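You operate a simulated robot arm through the tools that you are given. There is no shell and no other tool. Be economical: measure what you need, move in short steps, check, and stop when the job is done.

The job below is to be done with a simulated two-armed robot. You get a single attempt, and the scene is never put back.

TASK
Take the blue cloth from the top of the high grey table and lay it out flat on the free end of the island bench.

Only the result counts: the job must be done as asked and must still hold three seconds after the hand-in. Knocking over, shifting, dropping, spilling or breaking anything else fails it. Flat cloth is picked up by pressing the open fingertips on it (5 to 10 N) and closing them slowly along it; thin cloth reads only 2 to 8 mm in the jaws.

THE ROBOT
Two 6-joint arms with two-finger parallel grippers on one trunk, on a base that drives. Base frame: it is fixed to the floor where the robot stands at the start and does not move with it; the origin is under the middle of the robot, x ahead of it, y to its left, z up; the surface under the hand at the start is at about z = 850. Lengths are in mm, angles in degrees, forces in N, time in s.
The left shoulder is at the start at [280, 185, 980], the right one opposite. With the tool pointing down near the work surface each hand reaches from about 560 to 940 mm from the robot's upright axis, wherever it stands, measured 20 degrees to its own side. Places, roughly: free end of the island bench [-1300, -1500, 800]. Payload 1.57 kg a hand.
The tool frame of a hand sits at the grasp point between the pads (the TCP): z along the fingers, y along the line on which they close. The tips reach 30 mm beyond it. Largest opening 80 mm; finger width 17, thickness 12; the body of the gripper, 40 by 82 mm, starts 80 mm behind the TCP.
Orientation is that of the tool frame in the base frame, as [roll, pitch, yaw] about the fixed x, y, z axes, in that order (R = Rz(yaw) Ry(pitch) Rx(roll)). With the fingers straight down and closing along the base's y, the tool's x points along the base's -x, its y along +y and its z along -z.

THE INTERFACE
- The arms move only by the tool send_rows. It takes "left_increments", "right_increments" or both (then of equal length, played together; a hand with none holds still); each is one flat list of numbers, 7 for each row, row after row: the closure in counts, from 0 (fully open) to 255 (shut), then the shift along the tool's x, y, z in units of 25 mm (1.0 is 25 mm), then the turn, a rotation vector about the tool's x, y, z in units of 4 degrees (1.0 is 4 degrees). In form: [grip, dx, dy, dz, rx, ry, rz, grip, dx, dy, dz, rx, ry, rz, ...]. A call has 1 to 10 rows; each row shifts and turns the commanded pose from where the row before left it, along the tool's axes as they then stand. A call with a number of a shift or a turn outside -1 to 1 is refused whole. A row lasts 0.2 s, in which the tool goes at most 50 mm and 8.6 degrees; a call with a longer step from one row to the next is refused whole, and so is a gripper value outside its range. A pose out of reach is approached as far as the arm can. The call stops where the force on the tool passes 40 N (or 10 N more than at its start, if that is more) or the arm is blocked; 0.2 s more then pass. The fingers move at their own pace (about 153 mm/s each) and stop on an object; they squeeze with about 38 N. The grip force told is the motor's: it shows also when the fingers shut on nothing. Time passes only in rows, and 0.2 s behind the last, so rows that do not move let the fingers close. The reply holds the time, the measured pose of the TCP, the force on the tool along the base axes, the opening and the grip force, in the units named above and with some noise, with the torque about the TCP (base axes, N m) and any sound that the robot's microphone picked up, and new pictures: "views" is both (left out), scene, wrist or none (wrist: the cameras of the hands that moved).
- Cameras (640 x 400 px; columns grow to the right, rows downward): "scene" is now at [235.9, 6.9, 1418.2]; the picture's right is [0.23, -0.97, 0.00], its down [-0.69, -0.16, -0.71] and it looks along [0.69, 0.16, -0.71] (base axes); focal length 248 px, centre (320, 200). "left" rides on the left gripper at [72, 7, -122] in its tool frame; the picture's right is [-0.09, 1.00, 0.00], its down [-0.84, -0.08, -0.54] and it looks along [-0.54, -0.05, 0.84] (tool axes); focal length 238 px, centre (320, 200). "right" rides on the right gripper at [72, -7, -122] in its tool frame; the picture's right is [0.09, 1.00, 0.00], its down [-0.84, 0.08, -0.54] and it looks along [-0.54, 0.05, 0.84] (tool axes); focal length 238 px, centre (320, 200). There is no depth. A picture from a camera that has moved, and an enlarged one, comes with that camera's place and axes in the base frame and with its lens. The place of the scene camera against the robot may be out by one fixed shift of up to 18 mm in any direction.
- lift_body(by): slides the trunk up (or, below 0, down) by that many mm; the arms and the scene camera ride with it, the base frame stays. It gives what a move gives, with no picture.
- base_move(legs): drives the robot by 1 to 6 legs, each [ahead, turn to the left] in mm and degrees, along the robot's own axes; the way and the turn of a leg run together, so that a leg with both is an arc; at most 1500 mm and 180 degrees a leg. The arms and the cameras ride along, it lands a little off, and it stops where it bumps. It gives what a move gives, and a new picture of the scene camera.
- pan_tilt(pan, tilt): turns the head with the scene camera to pan (to the left, within 86 degrees either way) and tilt (down, from -29 to 69), counted from straight ahead of the robot. It gives what a move gives, and a new picture of the scene camera.
- enlarge(camera, box): a new picture of the part [left, top, right, bottom] of that camera's present view, enlarged. No time passes.
- hand_in(): hands the job in; it is judged then, once.

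Work in short steps. Places have to be worked out from the pictures, the camera data and where the tool is seen: move nearer, look again, correct. Check each grasp and each placing, and mend what went wrong. You have 120 turns and 260 pictures in all, those below and enlarged ones among them. Open the grippers and draw the arms clear of the work before you hand the job in, unless the task says otherwise; then end with one line.

The tools are called as name(argument=value, ...) on one line, values as JSON. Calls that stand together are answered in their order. send_rows: Moves the arms, as the interface text tells. Its arguments: {"type":"object","properties":{"left_increments":{"type":"array","items":{"type":"number"}},"right_increments":{"type":"array","items":{"type":"number"}},"views":{"type":"string","enum":["both","scene","wrist","none"]}},"required":[]} The other tools are called the same way: lift_body (by) slides the trunk up or down; base_move (legs) drives the base; pan_tilt (pan, tilt) turns the head that bears the scene camera; enlarge (camera, box) takes an enlarged picture of a part of a camera's view; hand_in () hands the job in.

At the start:

```text
time: 0.0
left_eef_pos: [472.3, 383.7, 1046.2]
left_ee_rot: [180.0, 0.0, -180.0]
left_wrist_force: [0.1, -0.4, 0.4]
left_moment: [0.03, -0.01, 0.0]
left_width: 79.9
left_finger_force: 0.1
right_eef_pos: [598.0, -112.2, 1092.6]
right_ee_rot: [179.9, -0.1, 180.0]
right_wrist_force: [0.0, -0.1, 0.0]
right_moment: [0.01, -0.01, 0.02]
right_width: 79.6
right_finger_force: 0.1
trunk travel left (down, up): [-675.0, 315.0]
robot x, y, heading: [-0.4, 3.5, -0.0]
head pan, tilt: [13.0, 45.1]
```

scene: 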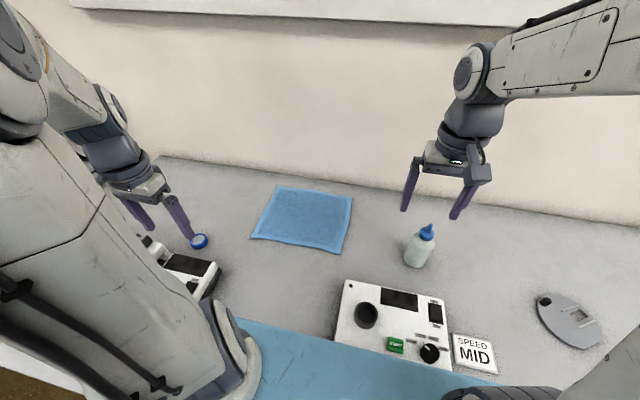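
right: 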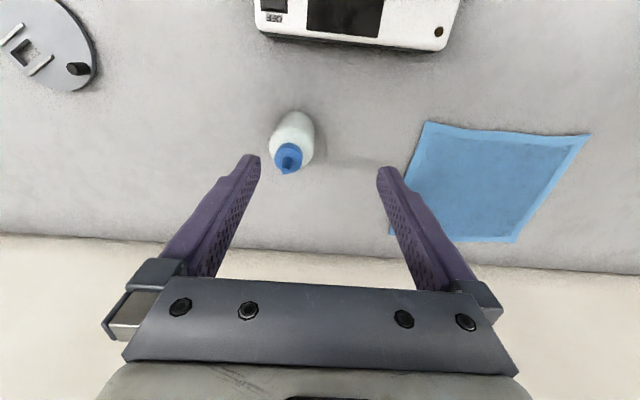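
left: 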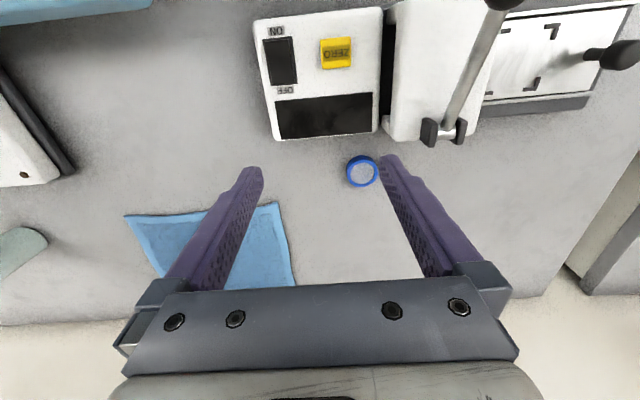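

The blue cloth looks to lie at about x 600–825, y 38–292 on the table in front (z≈850). I'll bring both hands over its near corners at height, then look.

send_rows(left_increments=[120, -0.846, -0.697, 0, 0, 0, 0, 120, -0.846, -0.697, 0, 0, 0, 0, 120, -0.846, -0.697, 0, 0, 0, 0, 120, -0.846, -0.697, 0, 0, 0, 0, 120, -0.846, -0.697, 0, 0, 0, 0, 120, -0.846, -0.697, 0, 0, 0, 0, 120, -0.846, -0.697, 0, 0, 0, 0], right_increments=[120, -0.126, 0.983, 0, 0, 0, 0, 120, -0.126, 0.983, 0, 0, 0, 0, 120, -0.126, 0.983, 0, 0, 0, 0, 120, -0.126, 0.983, 0.2, 0, 0, 0, 120, -0.126, 0.983, 0.4, 0, 0, 0, 120, -0.126, 0.983, 0.6, 0, 0, 0, 120, -0.126, 0.983, 0.6, 0, 0, 0])

```text
time: 1.6
left_eef_pos: [619.6, 262.6, 1048.9]
left_ee_rot: [-179.9, -0.1, -180.0]
left_wrist_force: [-0.2, 0.2, -0.6]
left_moment: [0.03, 0.0, -0.02]
left_width: 42.4
left_finger_force: 0.0
right_eef_pos: [619.9, 61.3, 1047.3]
right_ee_rot: [-179.9, 0.0, 179.9]
right_wrist_force: [-0.3, -0.2, 0.3]
right_moment: [-0.01, -0.03, -0.01]
right_width: 42.4
right_finger_force: 0.1
trunk travel left (down, up): [-675.0, 315.0]
robot x, y, heading: [2.4, 4.6, 0.1]
head pan, tilt: [13.0, 45.1]
camera scene: at [235.6, 6.8, 1418.3], right [0.23, -0.97, 0.0], down [-0.69, -0.16, -0.71], along [0.69, 0.16, -0.71], focal length 248 px, centre (320, 200)
camera right: at [548.2, 55.1, 1169.4], right [-0.09, 1.0, 0.0], down [0.84, 0.08, 0.54], along [0.54, 0.05, -0.84], focal length 238 px, centre (320, 200)
camera left: at [546.8, 269.2, 1171.4], right [0.09, 1.0, 0.0], down [0.84, -0.08, 0.54], along [0.54, -0.05, -0.84], focal length 238 px, centre (320, 200)
```

scene: 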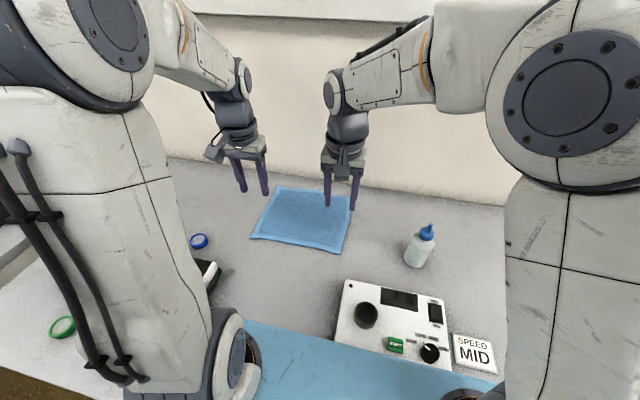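
right: 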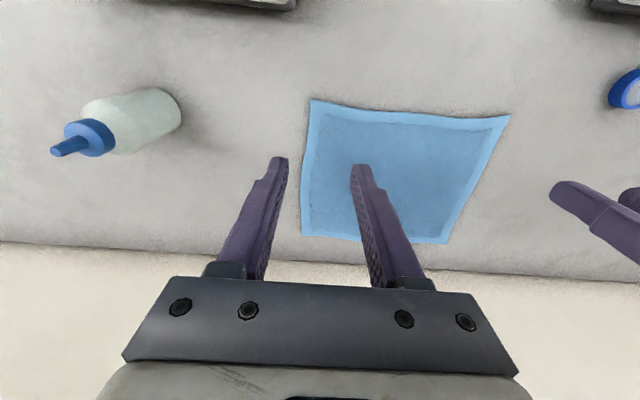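
left: 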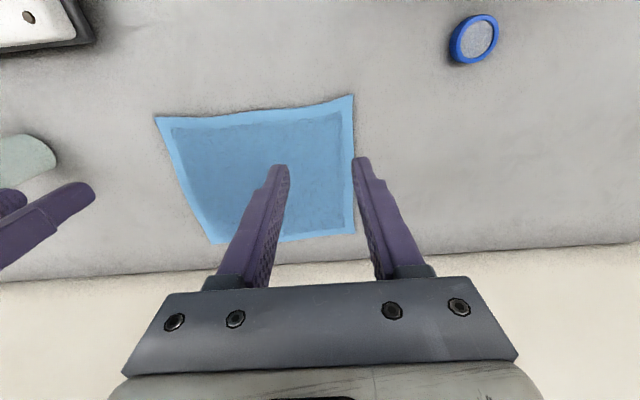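

Both wrist views agree: the cloth spans x≈603–827, y≈46–310. I centre the hands on the near corners (x 620, y 272 / 84) and go down to about 20 mm above it.

send_rows(left_increments=[120, 0, 0.4, 0.84, 0, 0, 0, 120, 0, 0, 0.84, 0, 0, 0, 120, 0, 0, 0.84, 0, 0, 0, 120, 0, 0, 0.84, 0, 0, 0, 120, 0, 0, 0.84, 0, 0, 0, 120, 0, 0, 0.84, 0, 0, 0, 120, 0, 0, 0.84, 0, 0, 0], right_increments=[120, 0, 0.9, 0.84, 0, 0, 0, 120, 0, 0, 0.84, 0, 0, 0, 120, 0, 0, 0.84, 0, 0, 0, 120, 0, 0, 0.84, 0, 0, 0, 120, 0, 0, 0.84, 0, 0, 0, 120, 0, 0, 0.84, 0, 0, 0, 120, 0, 0, 0.84, 0, 0, 0])

```text
time: 3.2
left_eef_pos: [620.5, 271.4, 900.2]
left_ee_rot: [180.0, 0.0, 180.0]
left_wrist_force: [-0.5, 0.5, -0.3]
left_moment: [0.02, -0.01, -0.02]
left_width: 42.3
left_finger_force: 0.1
right_eef_pos: [621.2, 83.4, 899.7]
right_ee_rot: [179.9, 0.0, 180.0]
right_wrist_force: [-0.2, -0.8, -0.9]
right_moment: [0.0, -0.01, 0.0]
right_width: 42.3
right_finger_force: 0.0
trunk travel left (down, up): [-675.0, 315.0]
robot x, y, heading: [-0.9, -2.4, -0.3]
head pan, tilt: [13.0, 45.1]
camera scene: at [235.7, 6.9, 1418.3], right [0.23, -0.97, 0.0], down [-0.69, -0.16, -0.71], along [0.69, 0.16, -0.71], focal length 248 px, centre (320, 200)
camera right: at [547.9, 77.7, 1020.6], right [-0.09, 1.0, 0.0], down [0.84, 0.08, 0.54], along [0.54, 0.05, -0.84], focal length 238 px, centre (320, 200)
camera left: at [547.2, 278.2, 1021.8], right [0.09, 1.0, 0.0], down [0.84, -0.08, 0.54], along [0.54, -0.05, -0.84], focal length 238 px, centre (320, 200)
```

scene: 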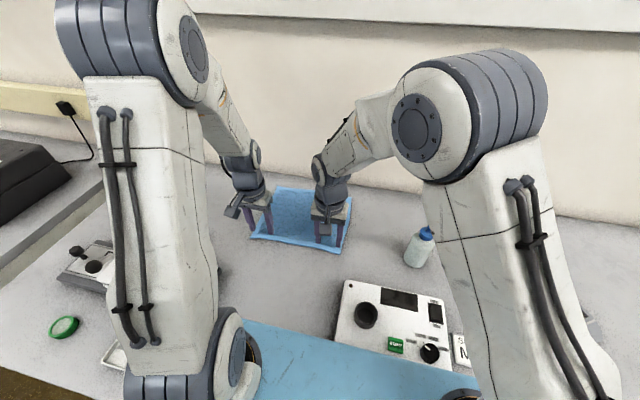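
right: 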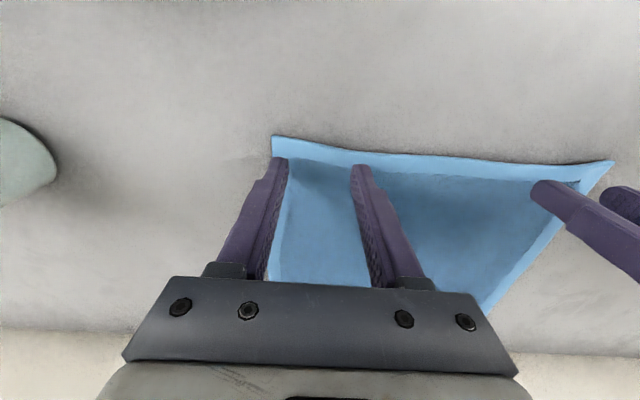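
left: 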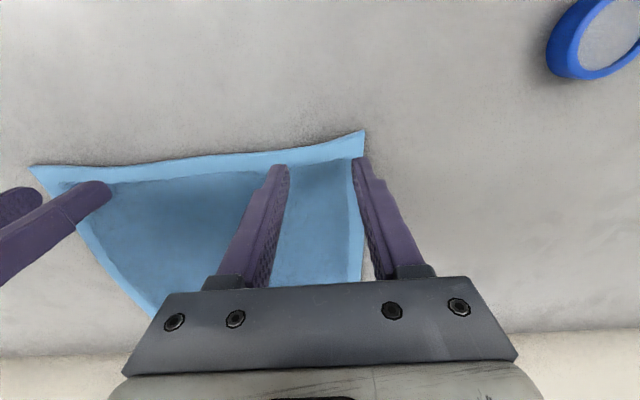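

Shifting slightly inward (left −8, right +4 mm in y), and lowering close to contact.

send_rows(left_increments=[120, 0, -0.32, 0.2, 0, 0, 0, 120, 0, 0, 0.3, 0, 0, 0, 120, 0, 0, 0.16, 0, 0, 0], right_increments=[120, 0, 0.16, 0.2, 0, 0, 0, 120, 0, 0, 0.3, 0, 0, 0, 120, 0, 0, 0.16, 0, 0, 0], views="none")

send_rows(left_increments=[120, 0, 0, 0.06, 0, 0, 0, 120, 0, 0, 0.06, 0, 0, 0], right_increments=[120, 0, 0, 0.06, 0, 0, 0, 120, 0, 0, 0.06, 0, 0, 0], views="none")

```text
time: 4.0
left_eef_pos: [619.6, 264.7, 882.1]
left_ee_rot: [-180.0, 0.1, -180.0]
left_wrist_force: [-2.3, 0.9, 5.0]
left_moment: [0.02, 0.0, 0.03]
left_width: 42.3
left_finger_force: 0.1
right_eef_pos: [620.2, 88.8, 884.0]
right_ee_rot: [-179.9, 0.0, -180.0]
right_wrist_force: [-0.3, 0.1, 1.7]
right_moment: [0.0, 0.0, -0.03]
right_width: 42.0
right_finger_force: 0.0
trunk travel left (down, up): [-675.0, 315.0]
robot x, y, heading: [0.3, 0.2, -0.1]
head pan, tilt: [13.0, 45.1]
```

```text
time: 4.6
left_eef_pos: [620.2, 264.9, 882.1]
left_ee_rot: [179.8, 0.2, 180.0]
left_wrist_force: [-7.4, 2.9, 32.7]
left_moment: [0.12, 0.22, 0.03]
left_width: 42.1
left_finger_force: 0.0
right_eef_pos: [618.9, 86.8, 882.7]
right_ee_rot: [179.9, 0.2, -180.0]
right_wrist_force: [1.4, 1.7, 7.6]
right_moment: [-0.02, -0.05, 0.02]
right_width: 42.2
right_finger_force: 0.1
trunk travel left (down, up): [-675.0, 315.0]
robot x, y, heading: [-1.8, -1.2, -0.2]
head pan, tilt: [13.0, 45.1]
```

Left presses 33 N, too much; I back it off 2.3 mm, keep the right at ~8 N, then check.

send_rows(left_increments=[120, 0, 0, -0.09, 0, 0, 0, 120, 0, 0, 0, 0, 0, 0], right_increments=[120, 0, 0, 0.01, 0, 0, 0, 120, 0, 0, 0, 0, 0, 0], views="none")

```text
time: 5.2
left_eef_pos: [620.7, 263.5, 882.6]
left_ee_rot: [180.0, 0.1, 180.0]
left_wrist_force: [-1.5, 3.5, 14.4]
left_moment: [0.17, 0.02, -0.02]
left_width: 42.2
left_finger_force: 0.3
right_eef_pos: [619.4, 87.4, 882.8]
right_ee_rot: [179.8, 0.1, -179.9]
right_wrist_force: [-2.2, -1.6, 22.6]
right_moment: [-0.15, 0.04, -0.02]
right_width: 42.3
right_finger_force: 0.0
trunk travel left (down, up): [-675.0, 315.0]
robot x, y, heading: [0.9, 3.6, -0.0]
head pan, tilt: [13.0, 45.1]
```

Still a bit high (14 / 23 N); easing off a little more and then starting a slow close.

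send_rows(left_increments=[120, 0, 0, -0.02, 0, 0, 0, 120, 0, 0, 0, 0, 0, 0, 130, 0, 0, 0, 0, 0, 0, 140, 0, 0, 0, 0, 0, 0, 150, 0, 0, 0, 0, 0, 0], right_increments=[120, 0, 0, -0.05, 0, 0, 0, 120, 0, 0, 0, 0, 0, 0, 130, 0, 0, 0, 0, 0, 0, 140, 0, 0, 0, 0, 0, 0, 150, 0, 0, 0, 0, 0, 0], views="wrist")

```text
time: 6.4
left_eef_pos: [620.1, 265.5, 884.0]
left_ee_rot: [180.0, 0.0, 179.9]
left_wrist_force: [0.1, -1.0, 8.3]
left_moment: [-0.01, 0.02, 0.0]
left_width: 32.3
left_finger_force: 0.1
right_eef_pos: [620.6, 88.2, 883.6]
right_ee_rot: [180.0, 0.0, 180.0]
right_wrist_force: [-0.6, 2.8, 13.4]
right_moment: [0.02, -0.03, -0.01]
right_width: 31.6
right_finger_force: 0.0
trunk travel left (down, up): [-675.0, 315.0]
robot x, y, heading: [0.8, 0.5, 0.1]
head pan, tilt: [13.0, 45.1]
camera right: at [546.6, 81.9, 1004.1], right [-0.09, 1.0, 0.0], down [0.84, 0.08, 0.54], along [0.54, 0.05, -0.84], focal length 238 px, centre (320, 200)
camera left: at [547.4, 270.9, 1005.3], right [0.09, 1.0, 0.0], down [0.84, -0.08, 0.54], along [0.54, -0.05, -0.84], focal length 238 px, centre (320, 200)
```

right: 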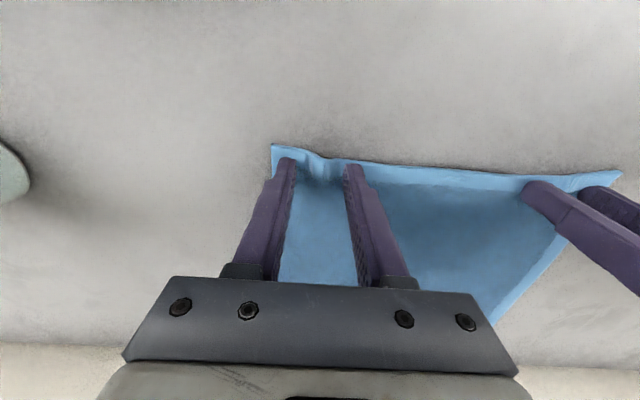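
left: 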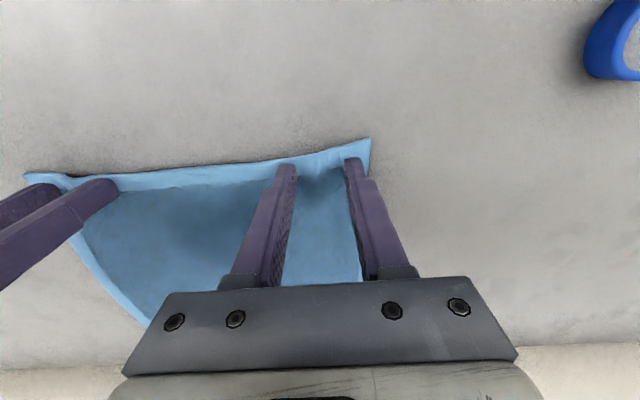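

The cloth is bunching between the fingers, forces 8–13 N. Continue closing slowly.

send_rows(left_increments=[162, 0, 0, 0, 0, 0, 0, 174, 0, 0, 0, 0, 0, 0, 186, 0, 0, 0, 0, 0, 0, 198, 0, 0, 0, 0, 0, 0, 210, 0, 0, 0, 0, 0, 0, 222, 0, 0, 0, 0, 0, 0, 234, 0, 0, 0, 0, 0, 0, 246, 0, 0, 0, 0, 0, 0, 255, 0, 0, 0, 0, 0, 0, 255, 0, 0, 0, 0, 0, 0], right_increments=[162, 0, 0, -0.01, 0, 0, 0, 174, 0, 0, 0, 0, 0, 0, 186, 0, 0, 0, 0, 0, 0, 198, 0, 0, 0, 0, 0, 0, 210, 0, 0, 0, 0, 0, 0, 222, 0, 0, 0, 0, 0, 0, 234, 0, 0, 0, 0, 0, 0, 246, 0, 0, 0, 0, 0, 0, 255, 0, 0, 0, 0, 0, 0, 255, 0, 0, 0, 0, 0, 0], views="wrist")

```text
time: 8.6
left_eef_pos: [619.8, 264.1, 884.3]
left_ee_rot: [-180.0, 0.0, -180.0]
left_wrist_force: [0.2, -10.0, 8.8]
left_moment: [-0.24, 0.01, 0.03]
left_width: 3.7
left_finger_force: 25.3
right_eef_pos: [620.1, 89.0, 883.8]
right_ee_rot: [180.0, 0.2, -180.0]
right_wrist_force: [-0.8, 9.1, 7.6]
right_moment: [0.3, 0.01, 0.05]
right_width: 3.7
right_finger_force: 25.0
trunk travel left (down, up): [-675.0, 315.0]
robot x, y, heading: [2.7, -1.4, 0.1]
head pan, tilt: [13.0, 45.1]
camera right: at [547.2, 82.1, 1004.3], right [-0.09, 1.0, 0.0], down [0.84, 0.08, 0.54], along [0.54, 0.05, -0.84], focal length 238 px, centre (320, 200)
camera left: at [547.6, 270.7, 1005.2], right [0.09, 1.0, 0.0], down [0.84, -0.08, 0.54], along [0.54, -0.05, -0.84], focal length 238 px, centre (320, 200)
```

right: 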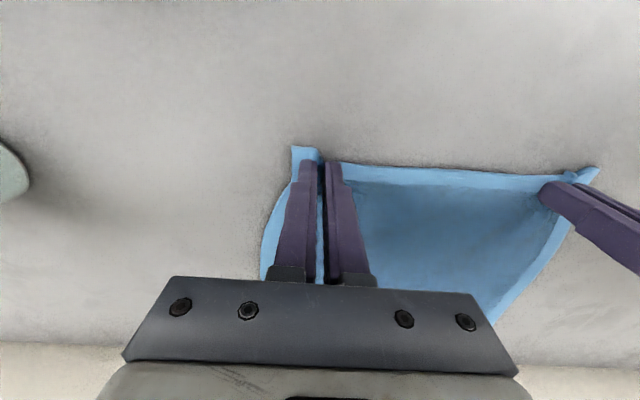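
left: 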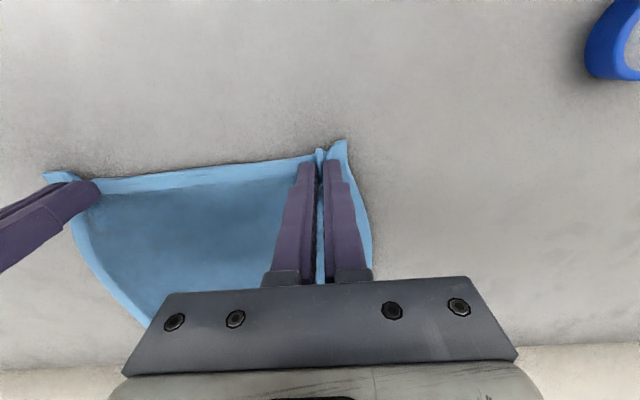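

Both grips hold (3.7 mm). The hands pull at each other ~10 N, so I bring each in 3 mm while lifting.

send_rows(left_increments=[255, 0, -0.06, -0.3, 0, 0, 0, 255, 0, -0.06, -0.5, 0, 0, 0, 255, 0, 0, -1, 0, 0, 0, 255, 0, 0, -1, 0, 0, 0, 255, 0, 0, -1, 0, 0, 0, 255, 0, 0, -1, 0, 0, 0, 255, 0, 0, -1, 0, 0, 0, 255, 0, 0, -1, 0, 0, 0, 255, 0, 0, -1, 0, 0, 0, 255, 0, 0, -1, 0, 0, 0], right_increments=[255, 0, 0.06, -0.3, 0, 0, 0, 255, 0, 0.06, -0.5, 0, 0, 0, 255, 0, 0, -1, 0, 0, 0, 255, 0, 0, -1, 0, 0, 0, 255, 0, 0, -1, 0, 0, 0, 255, 0, 0, -1, 0, 0, 0, 255, 0, 0, -1, 0, 0, 0, 255, 0, 0, -1, 0, 0, 0, 255, 0, 0, -1, 0, 0, 0, 255, 0, 0, -1, 0, 0, 0], views="both")

```text
time: 10.8
left_eef_pos: [622.0, 260.9, 1103.7]
left_ee_rot: [179.9, 0.0, 180.0]
left_wrist_force: [-0.3, -3.7, -0.7]
left_moment: [-0.07, 0.0, 0.02]
left_width: 3.8
left_finger_force: 24.4
right_eef_pos: [620.3, 89.4, 1102.7]
right_ee_rot: [-180.0, 0.0, 179.9]
right_wrist_force: [0.5, 3.9, 0.2]
right_moment: [0.14, 0.04, 0.02]
right_width: 3.5
right_finger_force: 24.6
trunk travel left (down, up): [-675.0, 315.0]
robot x, y, heading: [-0.1, -1.0, 0.1]
head pan, tilt: [13.0, 45.1]
camera scene: at [236.1, 7.0, 1418.2], right [0.23, -0.97, 0.0], down [-0.69, -0.16, -0.71], along [0.69, 0.16, -0.71], focal length 248 px, centre (320, 200)
camera right: at [547.9, 83.1, 1224.2], right [-0.09, 1.0, 0.0], down [0.84, 0.08, 0.54], along [0.54, 0.05, -0.84], focal length 238 px, centre (320, 200)
camera left: at [548.7, 267.2, 1225.9], right [0.09, 1.0, 0.0], down [0.84, -0.08, 0.54], along [0.54, -0.05, -0.84], focal length 238 px, centre (320, 200)
```

scene: 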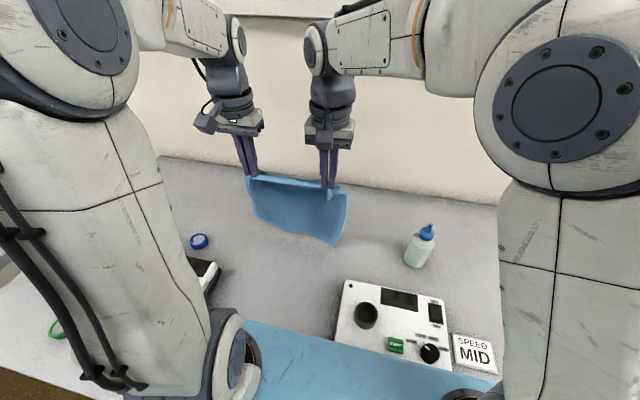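
right: 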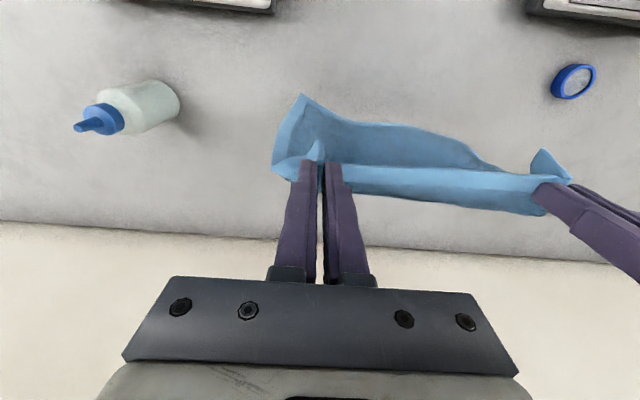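
left: 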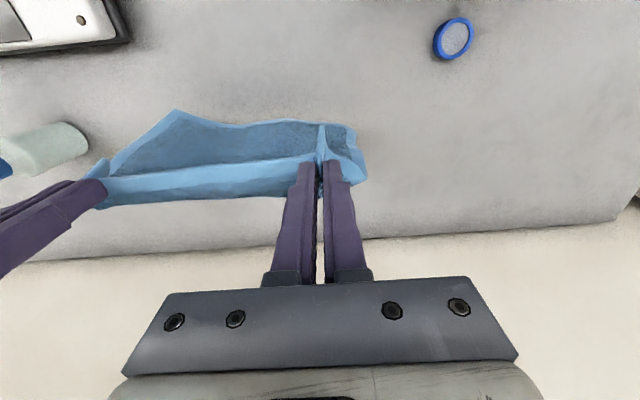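

The cloth hangs securely from both hands. I raise the trunk to clear everything, and look right toward the island bench.

lift_body(by=300)

pan_tilt(pan=-86, tilt=30)

pan_tilt(pan=86, tilt=30)

```text
time: 13.8
left_eef_pos: [620.9, 259.4, 1403.3]
left_ee_rot: [-179.9, -0.1, 180.0]
left_wrist_force: [0.9, -4.1, -0.8]
left_moment: [-0.07, 0.0, 0.05]
left_width: 3.7
left_finger_force: 25.1
right_eef_pos: [620.0, 89.8, 1403.8]
right_ee_rot: [-179.9, 0.0, 180.0]
right_wrist_force: [-0.3, 3.2, 0.0]
right_moment: [0.12, 0.03, 0.01]
right_width: 3.6
right_finger_force: 23.5
trunk travel left (down, up): [-975.0, 15.0]
robot x, y, heading: [-2.0, 1.2, -0.1]
head pan, tilt: [13.0, 45.1]
```

```text
time: 15.6
left_eef_pos: [622.0, 261.3, 1403.7]
left_ee_rot: [-180.0, 0.0, 180.0]
left_wrist_force: [0.1, -4.2, -0.2]
left_moment: [-0.08, 0.0, 0.0]
left_width: 3.7
left_finger_force: 24.4
right_eef_pos: [620.4, 89.0, 1402.8]
right_ee_rot: [180.0, 0.0, -180.0]
right_wrist_force: [0.0, 3.8, -0.3]
right_moment: [0.1, 0.04, 0.03]
right_width: 3.6
right_finger_force: 24.1
trunk travel left (down, up): [-975.0, 15.0]
robot x, y, heading: [2.4, 3.3, 0.1]
head pan, tilt: [-85.9, 30.0]
camera scene: at [163.3, -101.5, 1740.9], right [-1.0, -0.07, 0.0], down [-0.04, 0.5, -0.87], along [0.06, -0.86, -0.5], focal length 248 px, centre (320, 200)
```

scene: 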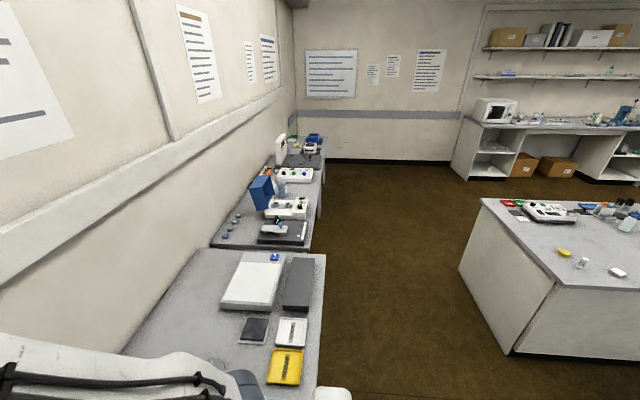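

```text
time: 18.1
left_eef_pos: [622.5, 260.6, 1403.9]
left_ee_rot: [-179.9, 0.0, -179.9]
left_wrist_force: [1.0, -4.8, -0.3]
left_moment: [-0.1, 0.03, 0.01]
left_width: 3.8
left_finger_force: 24.6
right_eef_pos: [619.9, 89.5, 1402.5]
right_ee_rot: [180.0, -0.1, 179.9]
right_wrist_force: [-0.8, 4.8, 0.4]
right_moment: [0.11, 0.03, 0.04]
right_width: 3.7
right_finger_force: 24.7
trunk travel left (down, up): [-975.0, 15.0]
robot x, y, heading: [-0.7, -0.9, 0.0]
head pan, tilt: [85.9, 30.0]
camera scene: at [163.3, 78.9, 1740.9], right [1.0, -0.07, 0.0], down [-0.04, -0.5, -0.87], along [0.06, 0.86, -0.5], focal length 248 px, centre (320, 200)
```

scene: 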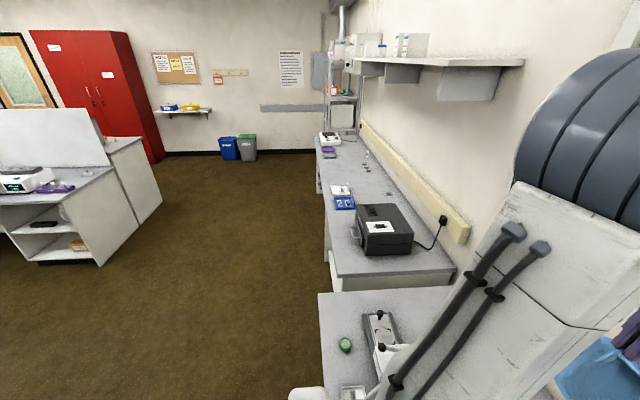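

Behind is clear floor with the island to the right-rear. I back off 350 mm, then turn right 90° and look.

base_move(legs=[[-350, 0], [0, -110]])

pan_tilt(pan=-25, tilt=30)

```text
time: 25.0
left_eef_pos: [-316.0, -674.1, 1404.7]
left_ee_rot: [-180.0, 0.1, 70.3]
left_wrist_force: [-3.4, 0.3, -0.4]
left_moment: [0.03, 0.14, 0.09]
left_width: 3.8
left_finger_force: 24.8
right_eef_pos: [-476.5, -614.7, 1403.0]
right_ee_rot: [-180.0, -0.1, 70.5]
right_wrist_force: [1.9, -1.2, -0.2]
right_moment: [-0.03, -0.08, 0.09]
right_width: 3.3
right_finger_force: 24.4
trunk travel left (down, up): [-975.0, 15.0]
robot x, y, heading: [-350.9, 1.8, -109.5]
head pan, tilt: [85.9, 30.0]
camera scene: at [-326.4, -198.8, 1740.9], right [-0.4, -0.92, 0.0], down [-0.46, 0.2, -0.87], along [0.79, -0.35, -0.5], focal length 248 px, centre (320, 200)
```

scene: 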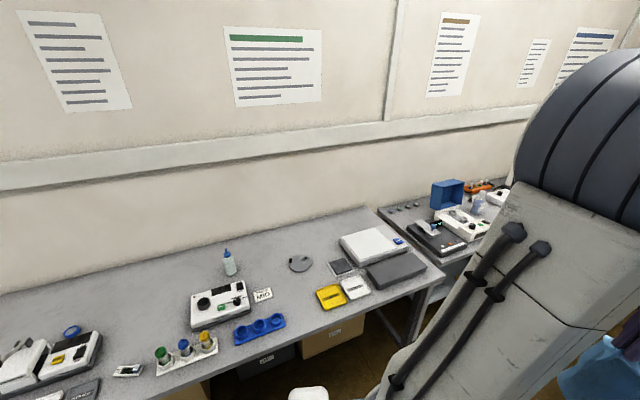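

```text
time: 26.9
left_eef_pos: [-315.8, -672.5, 1403.0]
left_ee_rot: [-180.0, -0.1, 70.3]
left_wrist_force: [-3.9, 0.1, 0.1]
left_moment: [0.04, 0.07, 0.08]
left_width: 3.6
left_finger_force: 24.9
right_eef_pos: [-477.5, -615.2, 1402.7]
right_ee_rot: [180.0, 0.0, 70.4]
right_wrist_force: [3.0, -0.4, -1.0]
right_moment: [-0.04, -0.08, 0.12]
right_width: 3.3
right_finger_force: 24.2
trunk travel left (down, up): [-975.0, 15.0]
robot x, y, heading: [-350.3, 2.5, -109.5]
head pan, tilt: [-25.0, 30.0]
camera scene: at [-472.7, -226.9, 1740.9], right [-0.71, 0.7, 0.0], down [0.35, 0.36, -0.87], along [-0.61, -0.62, -0.5], focal length 248 px, centre (320, 200)
```

scene: 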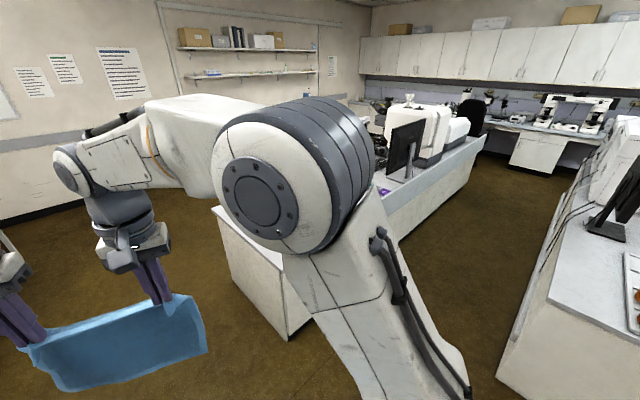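

The island's near end is at about x≈−900…−950, y −990…−1840. I drive along the corridor (heading −90°) to y≈−1400, then look at it before turning.

base_move(legs=[[0, 19.5], [1400, 0]])

pan_tilt(pan=-86, tilt=40)

```text
time: 34.8
left_eef_pos: [-92.4, -1993.3, 1403.2]
left_ee_rot: [-180.0, -0.1, 90.0]
left_wrist_force: [-2.9, 0.5, -0.2]
left_moment: [0.0, 0.07, -0.07]
left_width: 3.7
left_finger_force: 24.0
right_eef_pos: [-264.7, -1991.2, 1401.3]
right_ee_rot: [-180.0, 0.0, 90.1]
right_wrist_force: [3.3, 1.0, 0.3]
right_moment: [0.01, -0.11, 0.0]
right_width: 3.3
right_finger_force: 24.5
trunk travel left (down, up): [-975.0, 15.0]
robot x, y, heading: [-350.8, -1370.4, -89.9]
head pan, tilt: [-25.0, 30.0]
camera scene: at [-394.2, -1624.7, 1740.9], right [-0.91, 0.42, 0.0], down [0.21, 0.45, -0.87], along [-0.37, -0.78, -0.5], focal length 248 px, centre (320, 200)
```

scene: 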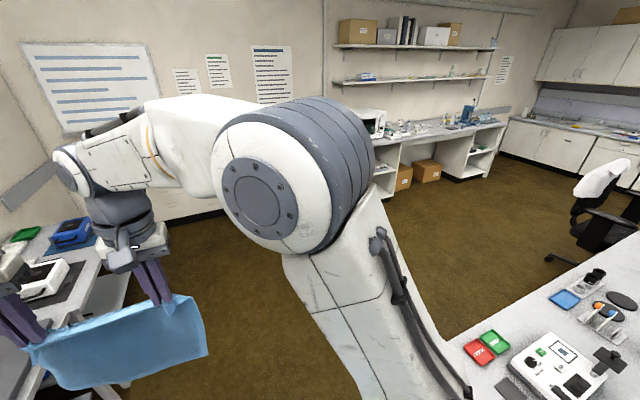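

```text
time: 36.1
left_eef_pos: [-93.7, -1992.3, 1403.3]
left_ee_rot: [-180.0, -0.1, 90.0]
left_wrist_force: [-3.1, -0.1, 0.4]
left_moment: [0.01, 0.12, -0.05]
left_width: 3.6
left_finger_force: 24.8
right_eef_pos: [-263.6, -1992.0, 1402.6]
right_ee_rot: [-180.0, 0.0, 90.0]
right_wrist_force: [3.8, 0.7, -0.6]
right_moment: [0.0, -0.1, -0.03]
right_width: 3.4
right_finger_force: 25.0
trunk travel left (down, up): [-975.0, 15.0]
robot x, y, heading: [-354.8, -1366.8, -90.2]
head pan, tilt: [-85.9, 40.0]
camera scene: at [-440.8, -1548.8, 1725.6], right [-0.07, 1.0, 0.0], down [0.64, 0.05, -0.77], along [-0.76, -0.05, -0.64], focal length 248 px, centre (320, 200)
```

scene: 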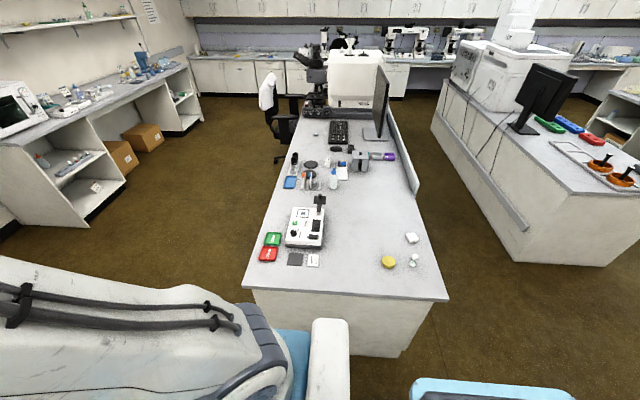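

I see the island end clearly; enlarging it to measure the free area.

enlarge(camera="scene", box=[230, 140, 460, 310])

```text
2.35 times, centred on (345, 225) of scene
camera zoom: at [-440.8, -1548.8, 1725.6], right [-0.07, 1.0, 0.0], down [0.64, 0.05, -0.77], along [-0.76, -0.05, -0.64], focal length 584 px, centre (261, 141)
```

zoom: 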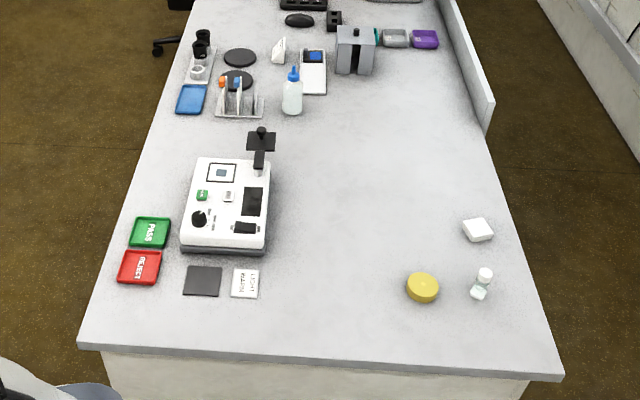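

The island top's near edge is x≈−964, y −1894…−1075; a free patch lies between the balance (y<−1585), the yellow lid (−1127,−1285) and the white box (−1279,−1150). I'll aim the cloth at centre (−1310,−1410). First I shift both hands 130 mm to the right in the air to centre them, then turn to face the island.

send_rows(left_increments=[255, 0, -0.75, 0, 0, 0, 0, 255, 0, -0.75, 0, 0, 0, 0, 255, 0, -0.75, 0, 0, 0, 0, 255, 0, -0.75, 0, 0, 0, 0, 255, 0, -0.75, 0, 0, 0, 0, 255, 0, -0.75, 0, 0, 0, 0, 255, 0, -0.75, 0, 0, 0, 0], right_increments=[255, 0, -0.75, 0, 0, 0, 0, 255, 0, -0.75, 0, 0, 0, 0, 255, 0, -0.75, 0, 0, 0, 0, 255, 0, -0.75, 0, 0, 0, 0, 255, 0, -0.75, 0, 0, 0, 0, 255, 0, -0.75, 0, 0, 0, 0, 255, 0, -0.75, 0, 0, 0, 0], views="none")

base_move(legs=[[0, -89.8]])

pan_tilt(pan=0, tilt=50)

```text
time: 37.7
left_eef_pos: [-223.6, -1993.2, 1403.5]
left_ee_rot: [179.9, -0.2, 90.1]
left_wrist_force: [-3.4, -0.4, -0.5]
left_moment: [-0.03, 0.09, -0.04]
left_width: 3.5
left_finger_force: 24.9
right_eef_pos: [-395.8, -1992.0, 1404.2]
right_ee_rot: [-180.0, 0.0, 90.0]
right_wrist_force: [2.9, 0.2, -0.1]
right_moment: [0.0, -0.12, -0.01]
right_width: 3.3
right_finger_force: 24.7
trunk travel left (down, up): [-975.0, 15.0]
robot x, y, heading: [-354.8, -1371.3, -90.2]
head pan, tilt: [-85.9, 40.0]
```

```text
time: 42.0
left_eef_pos: [-975.8, -1497.1, 1404.8]
left_ee_rot: [-179.9, 0.0, -0.3]
left_wrist_force: [-1.1, 3.4, 0.2]
left_moment: [0.11, -0.01, 0.09]
left_width: 3.7
left_finger_force: 24.7
right_eef_pos: [-972.4, -1324.8, 1403.4]
right_ee_rot: [180.0, -0.1, -0.2]
right_wrist_force: [-0.1, -3.4, -0.1]
right_moment: [-0.14, 0.0, 0.06]
right_width: 3.3
right_finger_force: 24.3
trunk travel left (down, up): [-975.0, 15.0]
robot x, y, heading: [-346.5, -1373.7, 180.0]
head pan, tilt: [-85.9, 40.0]
camera scene: at [-521.8, -1297.0, 1725.6], right [1.0, 0.07, 0.0], down [0.04, -0.64, -0.77], along [-0.05, 0.76, -0.64], focal length 248 px, centre (320, 200)
```

scene: 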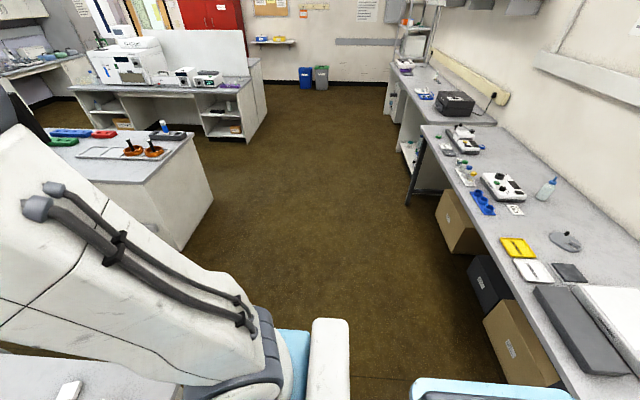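

```text
time: 43.6
left_eef_pos: [-975.7, -1497.3, 1405.3]
left_ee_rot: [-180.0, 0.0, -0.2]
left_wrist_force: [0.6, 3.3, -0.3]
left_moment: [0.13, 0.02, 0.12]
left_width: 3.7
left_finger_force: 24.8
right_eef_pos: [-973.1, -1325.3, 1403.6]
right_ee_rot: [179.9, 0.0, -0.2]
right_wrist_force: [0.5, -2.8, -0.5]
right_moment: [-0.1, -0.03, 0.08]
right_width: 3.0
right_finger_force: 24.0
trunk travel left (down, up): [-975.0, 15.0]
robot x, y, heading: [-350.8, -1373.2, 179.7]
head pan, tilt: [0.0, 50.0]
camera scene: at [-593.2, -1381.6, 1711.4], right [0.01, 1.0, 0.0], down [0.77, 0.0, -0.64], along [-0.64, 0.0, -0.77], focal length 248 px, centre (320, 200)
```

scene: 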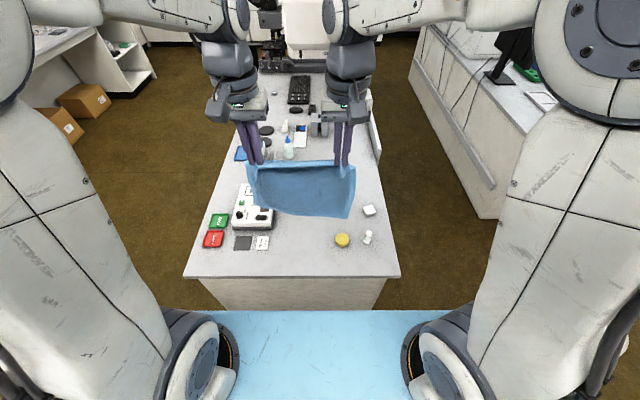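

The cloth hangs well and the bench is in view. I drive 190 mm ahead (robot to x≈−540), and bring the hands 3 mm closer each to relieve tension.

base_move(legs=[[190, 0]])

send_rows(left_increments=[255, -1, -0.1, 0, 0, 0, 0, 255, -1, 0, 0, 0, 0, 0, 255, -1, 0, 0, 0, 0, 0, 255, -1, 0, 0, 0, 0, 0, 255, -1, 0, 0, 0, 0, 0, 255, -1, 0, 0, 0, 0, 0, 255, -1, 0, 0, 0, 0, 0, 255, -1, 0, 0, 0, 0, 0, 255, -1, 0, 0, 0, 0, 0, 255, -1, 0, 0, 0, 0, 0], right_increments=[255, -1, 0.1, 0, 0, 0, 0, 255, -1, 0, 0, 0, 0, 0, 255, -1, 0, 0, 0, 0, 0, 255, -1, 0, 0, 0, 0, 0, 255, -1, 0, 0, 0, 0, 0, 255, -1, 0, 0, 0, 0, 0, 255, -1, 0, 0, 0, 0, 0, 255, -1, 0, 0, 0, 0, 0, 255, -1, 0, 0, 0, 0, 0, 255, -1, 0, 0, 0, 0, 0])

```text
time: 45.1
left_eef_pos: [-1165.9, -1498.1, 1404.2]
left_ee_rot: [-179.9, 0.0, -0.1]
left_wrist_force: [-0.2, 3.5, -0.5]
left_moment: [0.08, 0.04, 0.07]
left_width: 3.7
left_finger_force: 24.2
right_eef_pos: [-1164.2, -1326.7, 1403.1]
right_ee_rot: [-179.9, 0.0, -0.1]
right_wrist_force: [0.8, -2.5, -0.8]
right_moment: [-0.1, -0.03, 0.09]
right_width: 3.3
right_finger_force: 24.5
trunk travel left (down, up): [-975.0, 15.0]
robot x, y, heading: [-546.2, -1367.1, 179.9]
head pan, tilt: [0.0, 50.0]
camera scene: at [-784.0, -1381.6, 1711.3], right [0.0, 1.0, 0.0], down [0.77, 0.0, -0.64], along [-0.64, 0.0, -0.77], focal length 248 px, centre (320, 200)
```

scene: 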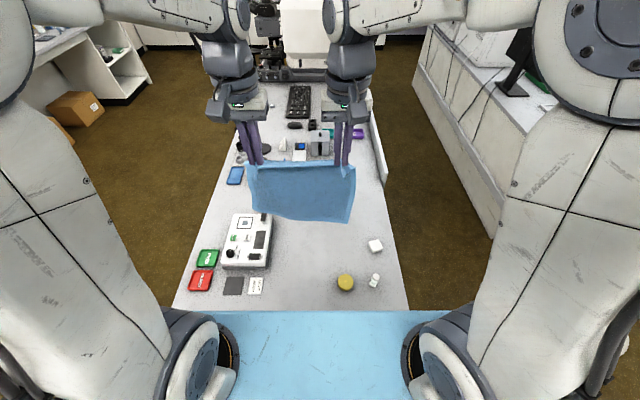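

```text
time: 47.3
left_eef_pos: [-1398.1, -1499.4, 1394.6]
left_ee_rot: [-179.8, -0.3, -0.2]
left_wrist_force: [-0.5, 5.6, -0.3]
left_moment: [0.21, -0.04, 0.07]
left_width: 3.5
left_finger_force: 25.0
left hand out of reach, approached as far as the arm can: row 10
right_eef_pos: [-1385.0, -1323.0, 1389.7]
right_ee_rot: [179.8, -0.2, 0.0]
right_wrist_force: [-0.6, -5.3, -0.4]
right_moment: [-0.19, -0.06, 0.11]
right_width: 3.3
right_finger_force: 24.3
right hand out of reach, approached as far as the arm can: row 9, 10
trunk travel left (down, up): [-975.0, 15.0]
robot x, y, heading: [-542.3, -1372.2, 180.1]
head pan, tilt: [0.0, 50.0]
camera scene: at [-785.7, -1381.7, 1711.1], right [0.0, 1.0, 0.0], down [0.77, 0.0, -0.64], along [-0.64, 0.0, -0.77], focal length 248 px, centre (320, 200)
camera right: at [-1314.9, -1315.8, 1510.2], right [0.09, -1.0, 0.0], down [-0.84, -0.08, 0.54], along [-0.54, -0.05, -0.84], focal length 238 px, centre (320, 200)
camera left: at [-1327.4, -1505.0, 1516.7], right [-0.1, -1.0, 0.0], down [-0.84, 0.08, 0.54], along [-0.54, 0.05, -0.84], focal length 238 px, centre (320, 200)
```

scene: 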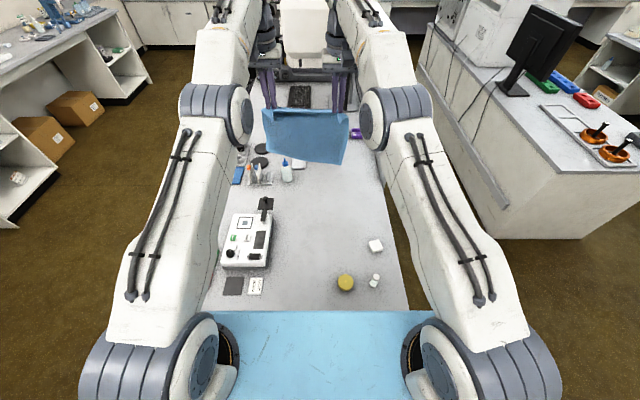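
right: 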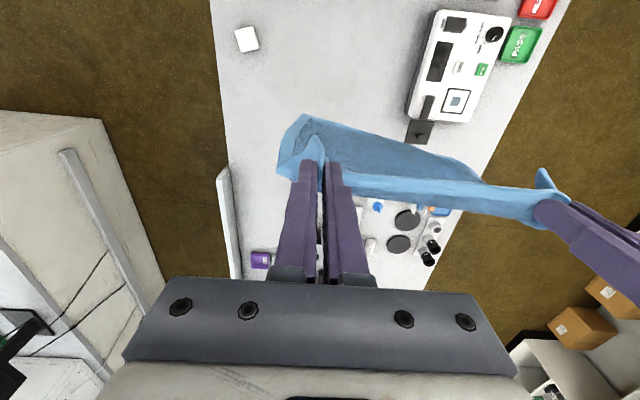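
left: 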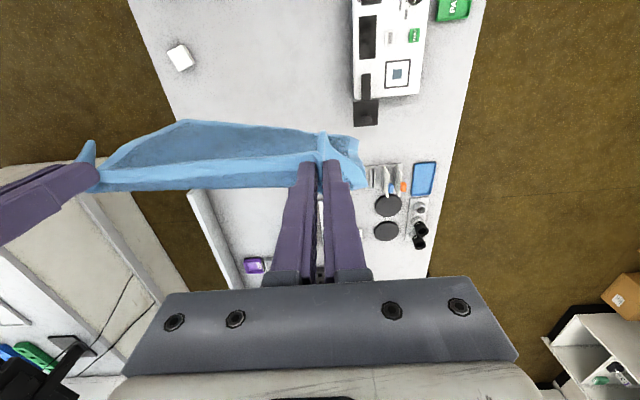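

The arms are at reach limit around 850 mm. I pull them back 45 mm, and drive 50 mm further ahead, then lower the trunk 250 mm (cloth bottom still ~110 mm above the bench).

send_rows(left_increments=[255, 0.9, 0, 0, 0, 0, 0, 255, 0.9, 0, 0, 0, 0, 0, 255, 0, 0, 0, 0, 0, 0], right_increments=[255, 0.9, 0, 0, 0, 0, 0, 255, 0.9, 0, 0, 0, 0, 0, 255, 0, 0, 0, 0, 0, 0], views="none")

base_move(legs=[[50, 0]])

lift_body(by=-250)

pan_tilt(pan=0, tilt=45)

```text
time: 48.1
left_eef_pos: [-1352.3, -1498.1, 1397.3]
left_ee_rot: [179.9, 0.0, 0.0]
left_wrist_force: [-0.7, 6.7, -0.6]
left_moment: [0.23, -0.06, 0.07]
left_width: 3.9
left_finger_force: 24.0
right_eef_pos: [-1340.3, -1323.3, 1391.6]
right_ee_rot: [180.0, 0.1, -0.1]
right_wrist_force: [-0.2, -6.8, 0.6]
right_moment: [-0.19, 0.03, 0.11]
right_width: 3.4
right_finger_force: 24.5
trunk travel left (down, up): [-975.0, 15.0]
robot x, y, heading: [-541.7, -1373.8, 179.8]
head pan, tilt: [0.0, 50.0]
```

```text
time: 49.0
left_eef_pos: [-1403.3, -1498.5, 1395.8]
left_ee_rot: [-179.9, -0.1, -0.2]
left_wrist_force: [-1.2, 7.0, 0.7]
left_moment: [0.24, -0.01, 0.1]
left_width: 3.7
left_finger_force: 24.2
right_eef_pos: [-1391.9, -1323.1, 1390.8]
right_ee_rot: [-180.0, 0.0, -0.2]
right_wrist_force: [0.7, -7.2, 0.3]
right_moment: [-0.21, 0.0, 0.14]
right_width: 3.3
right_finger_force: 24.3
trunk travel left (down, up): [-975.0, 15.0]
robot x, y, heading: [-591.2, -1371.6, 179.8]
head pan, tilt: [0.0, 50.0]
camera scene: at [-834.8, -1381.6, 1711.2], right [0.0, 1.0, 0.0], down [0.77, 0.0, -0.64], along [-0.64, 0.0, -0.77], focal length 248 px, centre (320, 200)
```

scene: 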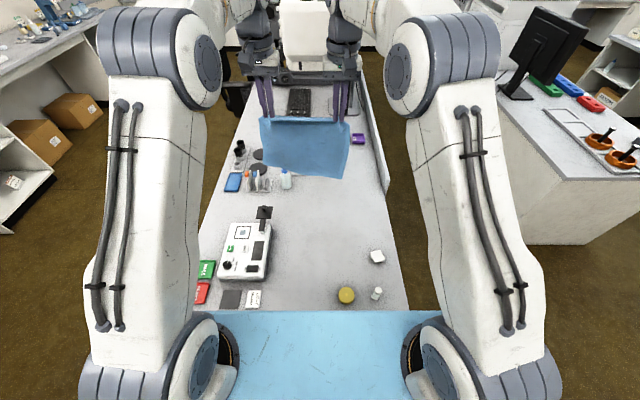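

```text
time: 51.6
left_eef_pos: [-1402.4, -1498.6, 1146.4]
left_ee_rot: [180.0, 0.0, -0.1]
left_wrist_force: [-0.6, 6.9, -0.5]
left_moment: [0.21, 0.04, 0.1]
left_width: 3.5
left_finger_force: 24.6
right_eef_pos: [-1391.0, -1322.3, 1141.9]
right_ee_rot: [179.9, 0.0, -0.1]
right_wrist_force: [0.4, -7.3, -0.2]
right_moment: [-0.23, 0.03, 0.08]
right_width: 3.6
right_finger_force: 24.7
trunk travel left (down, up): [-725.0, 265.0]
robot x, y, heading: [-593.5, -1369.0, 180.1]
head pan, tilt: [0.0, 50.0]
```

```text
time: 52.3
left_eef_pos: [-1402.1, -1498.1, 1148.4]
left_ee_rot: [180.0, 0.0, -0.1]
left_wrist_force: [0.6, 6.3, -0.3]
left_moment: [0.19, -0.03, 0.06]
left_width: 3.4
left_finger_force: 25.2
right_eef_pos: [-1390.1, -1322.2, 1141.7]
right_ee_rot: [180.0, -0.1, -0.1]
right_wrist_force: [1.3, -7.0, 0.0]
right_moment: [-0.22, -0.02, 0.13]
right_width: 3.5
right_finger_force: 24.7
trunk travel left (down, up): [-725.0, 265.0]
robot x, y, heading: [-591.9, -1367.2, 180.2]
head pan, tilt: [0.0, 45.0]
camera scene: at [-838.6, -1381.6, 1468.3], right [0.0, 1.0, 0.0], down [0.71, 0.0, -0.71], along [-0.71, 0.0, -0.71], focal length 248 px, centre (320, 200)
```

scene: 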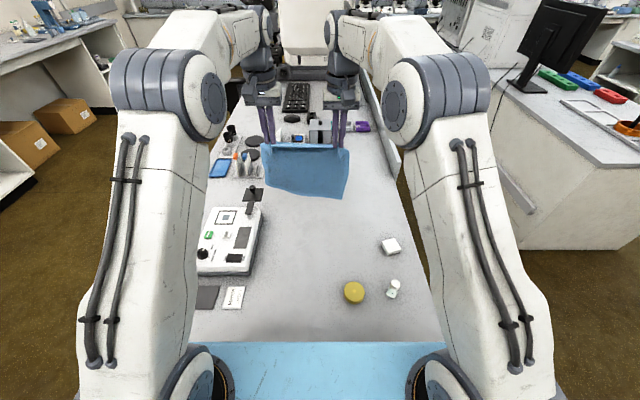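

Aligning hands (3 mm in each, 25–35 mm forward) and lowering to TCP z≈1055, just above where the cloth's free edge should touch.

send_rows(left_increments=[255, 0, -0.06, 0.8, 0, 0, 0, 255, 0, -0.06, 0.8, 0, 0, 0, 255, -0.3, 0, 0.8, 0, 0, 0, 255, -0.5, 0, 0.8, 0, 0, 0, 255, -0.3, 0, 0.4, 0, 0, 0, 255, 0, 0, 0, 0, 0, 0], right_increments=[255, 0, 0.06, 0.8, 0, 0, 0, 255, 0, 0.06, 0.7, 0, 0, 0, 255, -0.5, 0, 0.7, 0, 0, 0, 255, -0.6, 0, 0.8, 0, 0, 0, 255, -0.4, 0, 0.4, 0, 0, 0, 255, 0, 0, 0, 0, 0, 0])

```text
time: 53.7
left_eef_pos: [-1430.1, -1495.6, 1055.1]
left_ee_rot: [180.0, 0.1, -0.1]
left_wrist_force: [-0.2, 2.0, -1.0]
left_moment: [0.04, 0.0, 0.05]
left_width: 3.6
left_finger_force: 24.5
right_eef_pos: [-1428.0, -1326.8, 1056.9]
right_ee_rot: [180.0, 0.0, 0.0]
right_wrist_force: [-0.3, -1.0, -1.2]
right_moment: [-0.07, -0.03, 0.08]
right_width: 3.4
right_finger_force: 24.7
trunk travel left (down, up): [-725.0, 265.0]
robot x, y, heading: [-597.4, -1371.7, 180.0]
head pan, tilt: [0.0, 45.0]
camera scene: at [-838.8, -1381.6, 1468.3], right [0.0, 1.0, 0.0], down [0.71, 0.0, -0.71], along [-0.71, 0.0, -0.71], focal length 248 px, centre (320, 200)
camera right: at [-1356.3, -1319.0, 1178.6], right [0.09, -1.0, 0.0], down [-0.84, -0.08, 0.54], along [-0.54, -0.05, -0.84], focal length 238 px, centre (320, 200)
camera left: at [-1358.9, -1502.4, 1176.6], right [-0.09, -1.0, 0.0], down [-0.84, 0.08, 0.54], along [-0.54, 0.05, -0.84], focal length 238 px, centre (320, 200)
```

scene: 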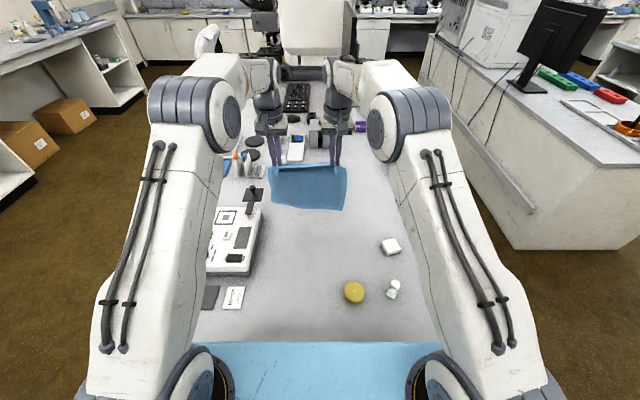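
right: 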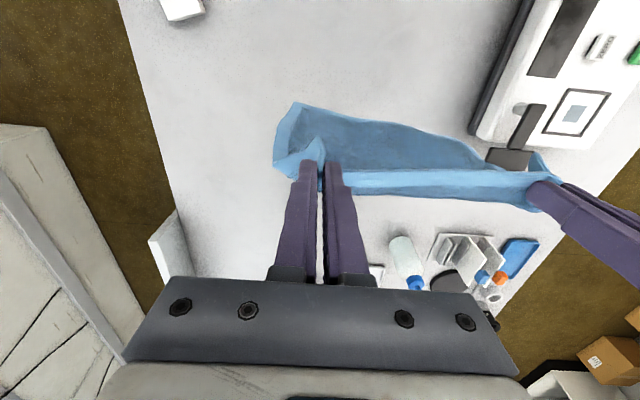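
left: 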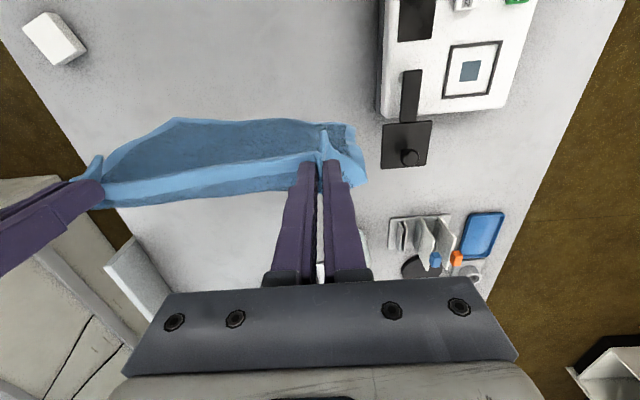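

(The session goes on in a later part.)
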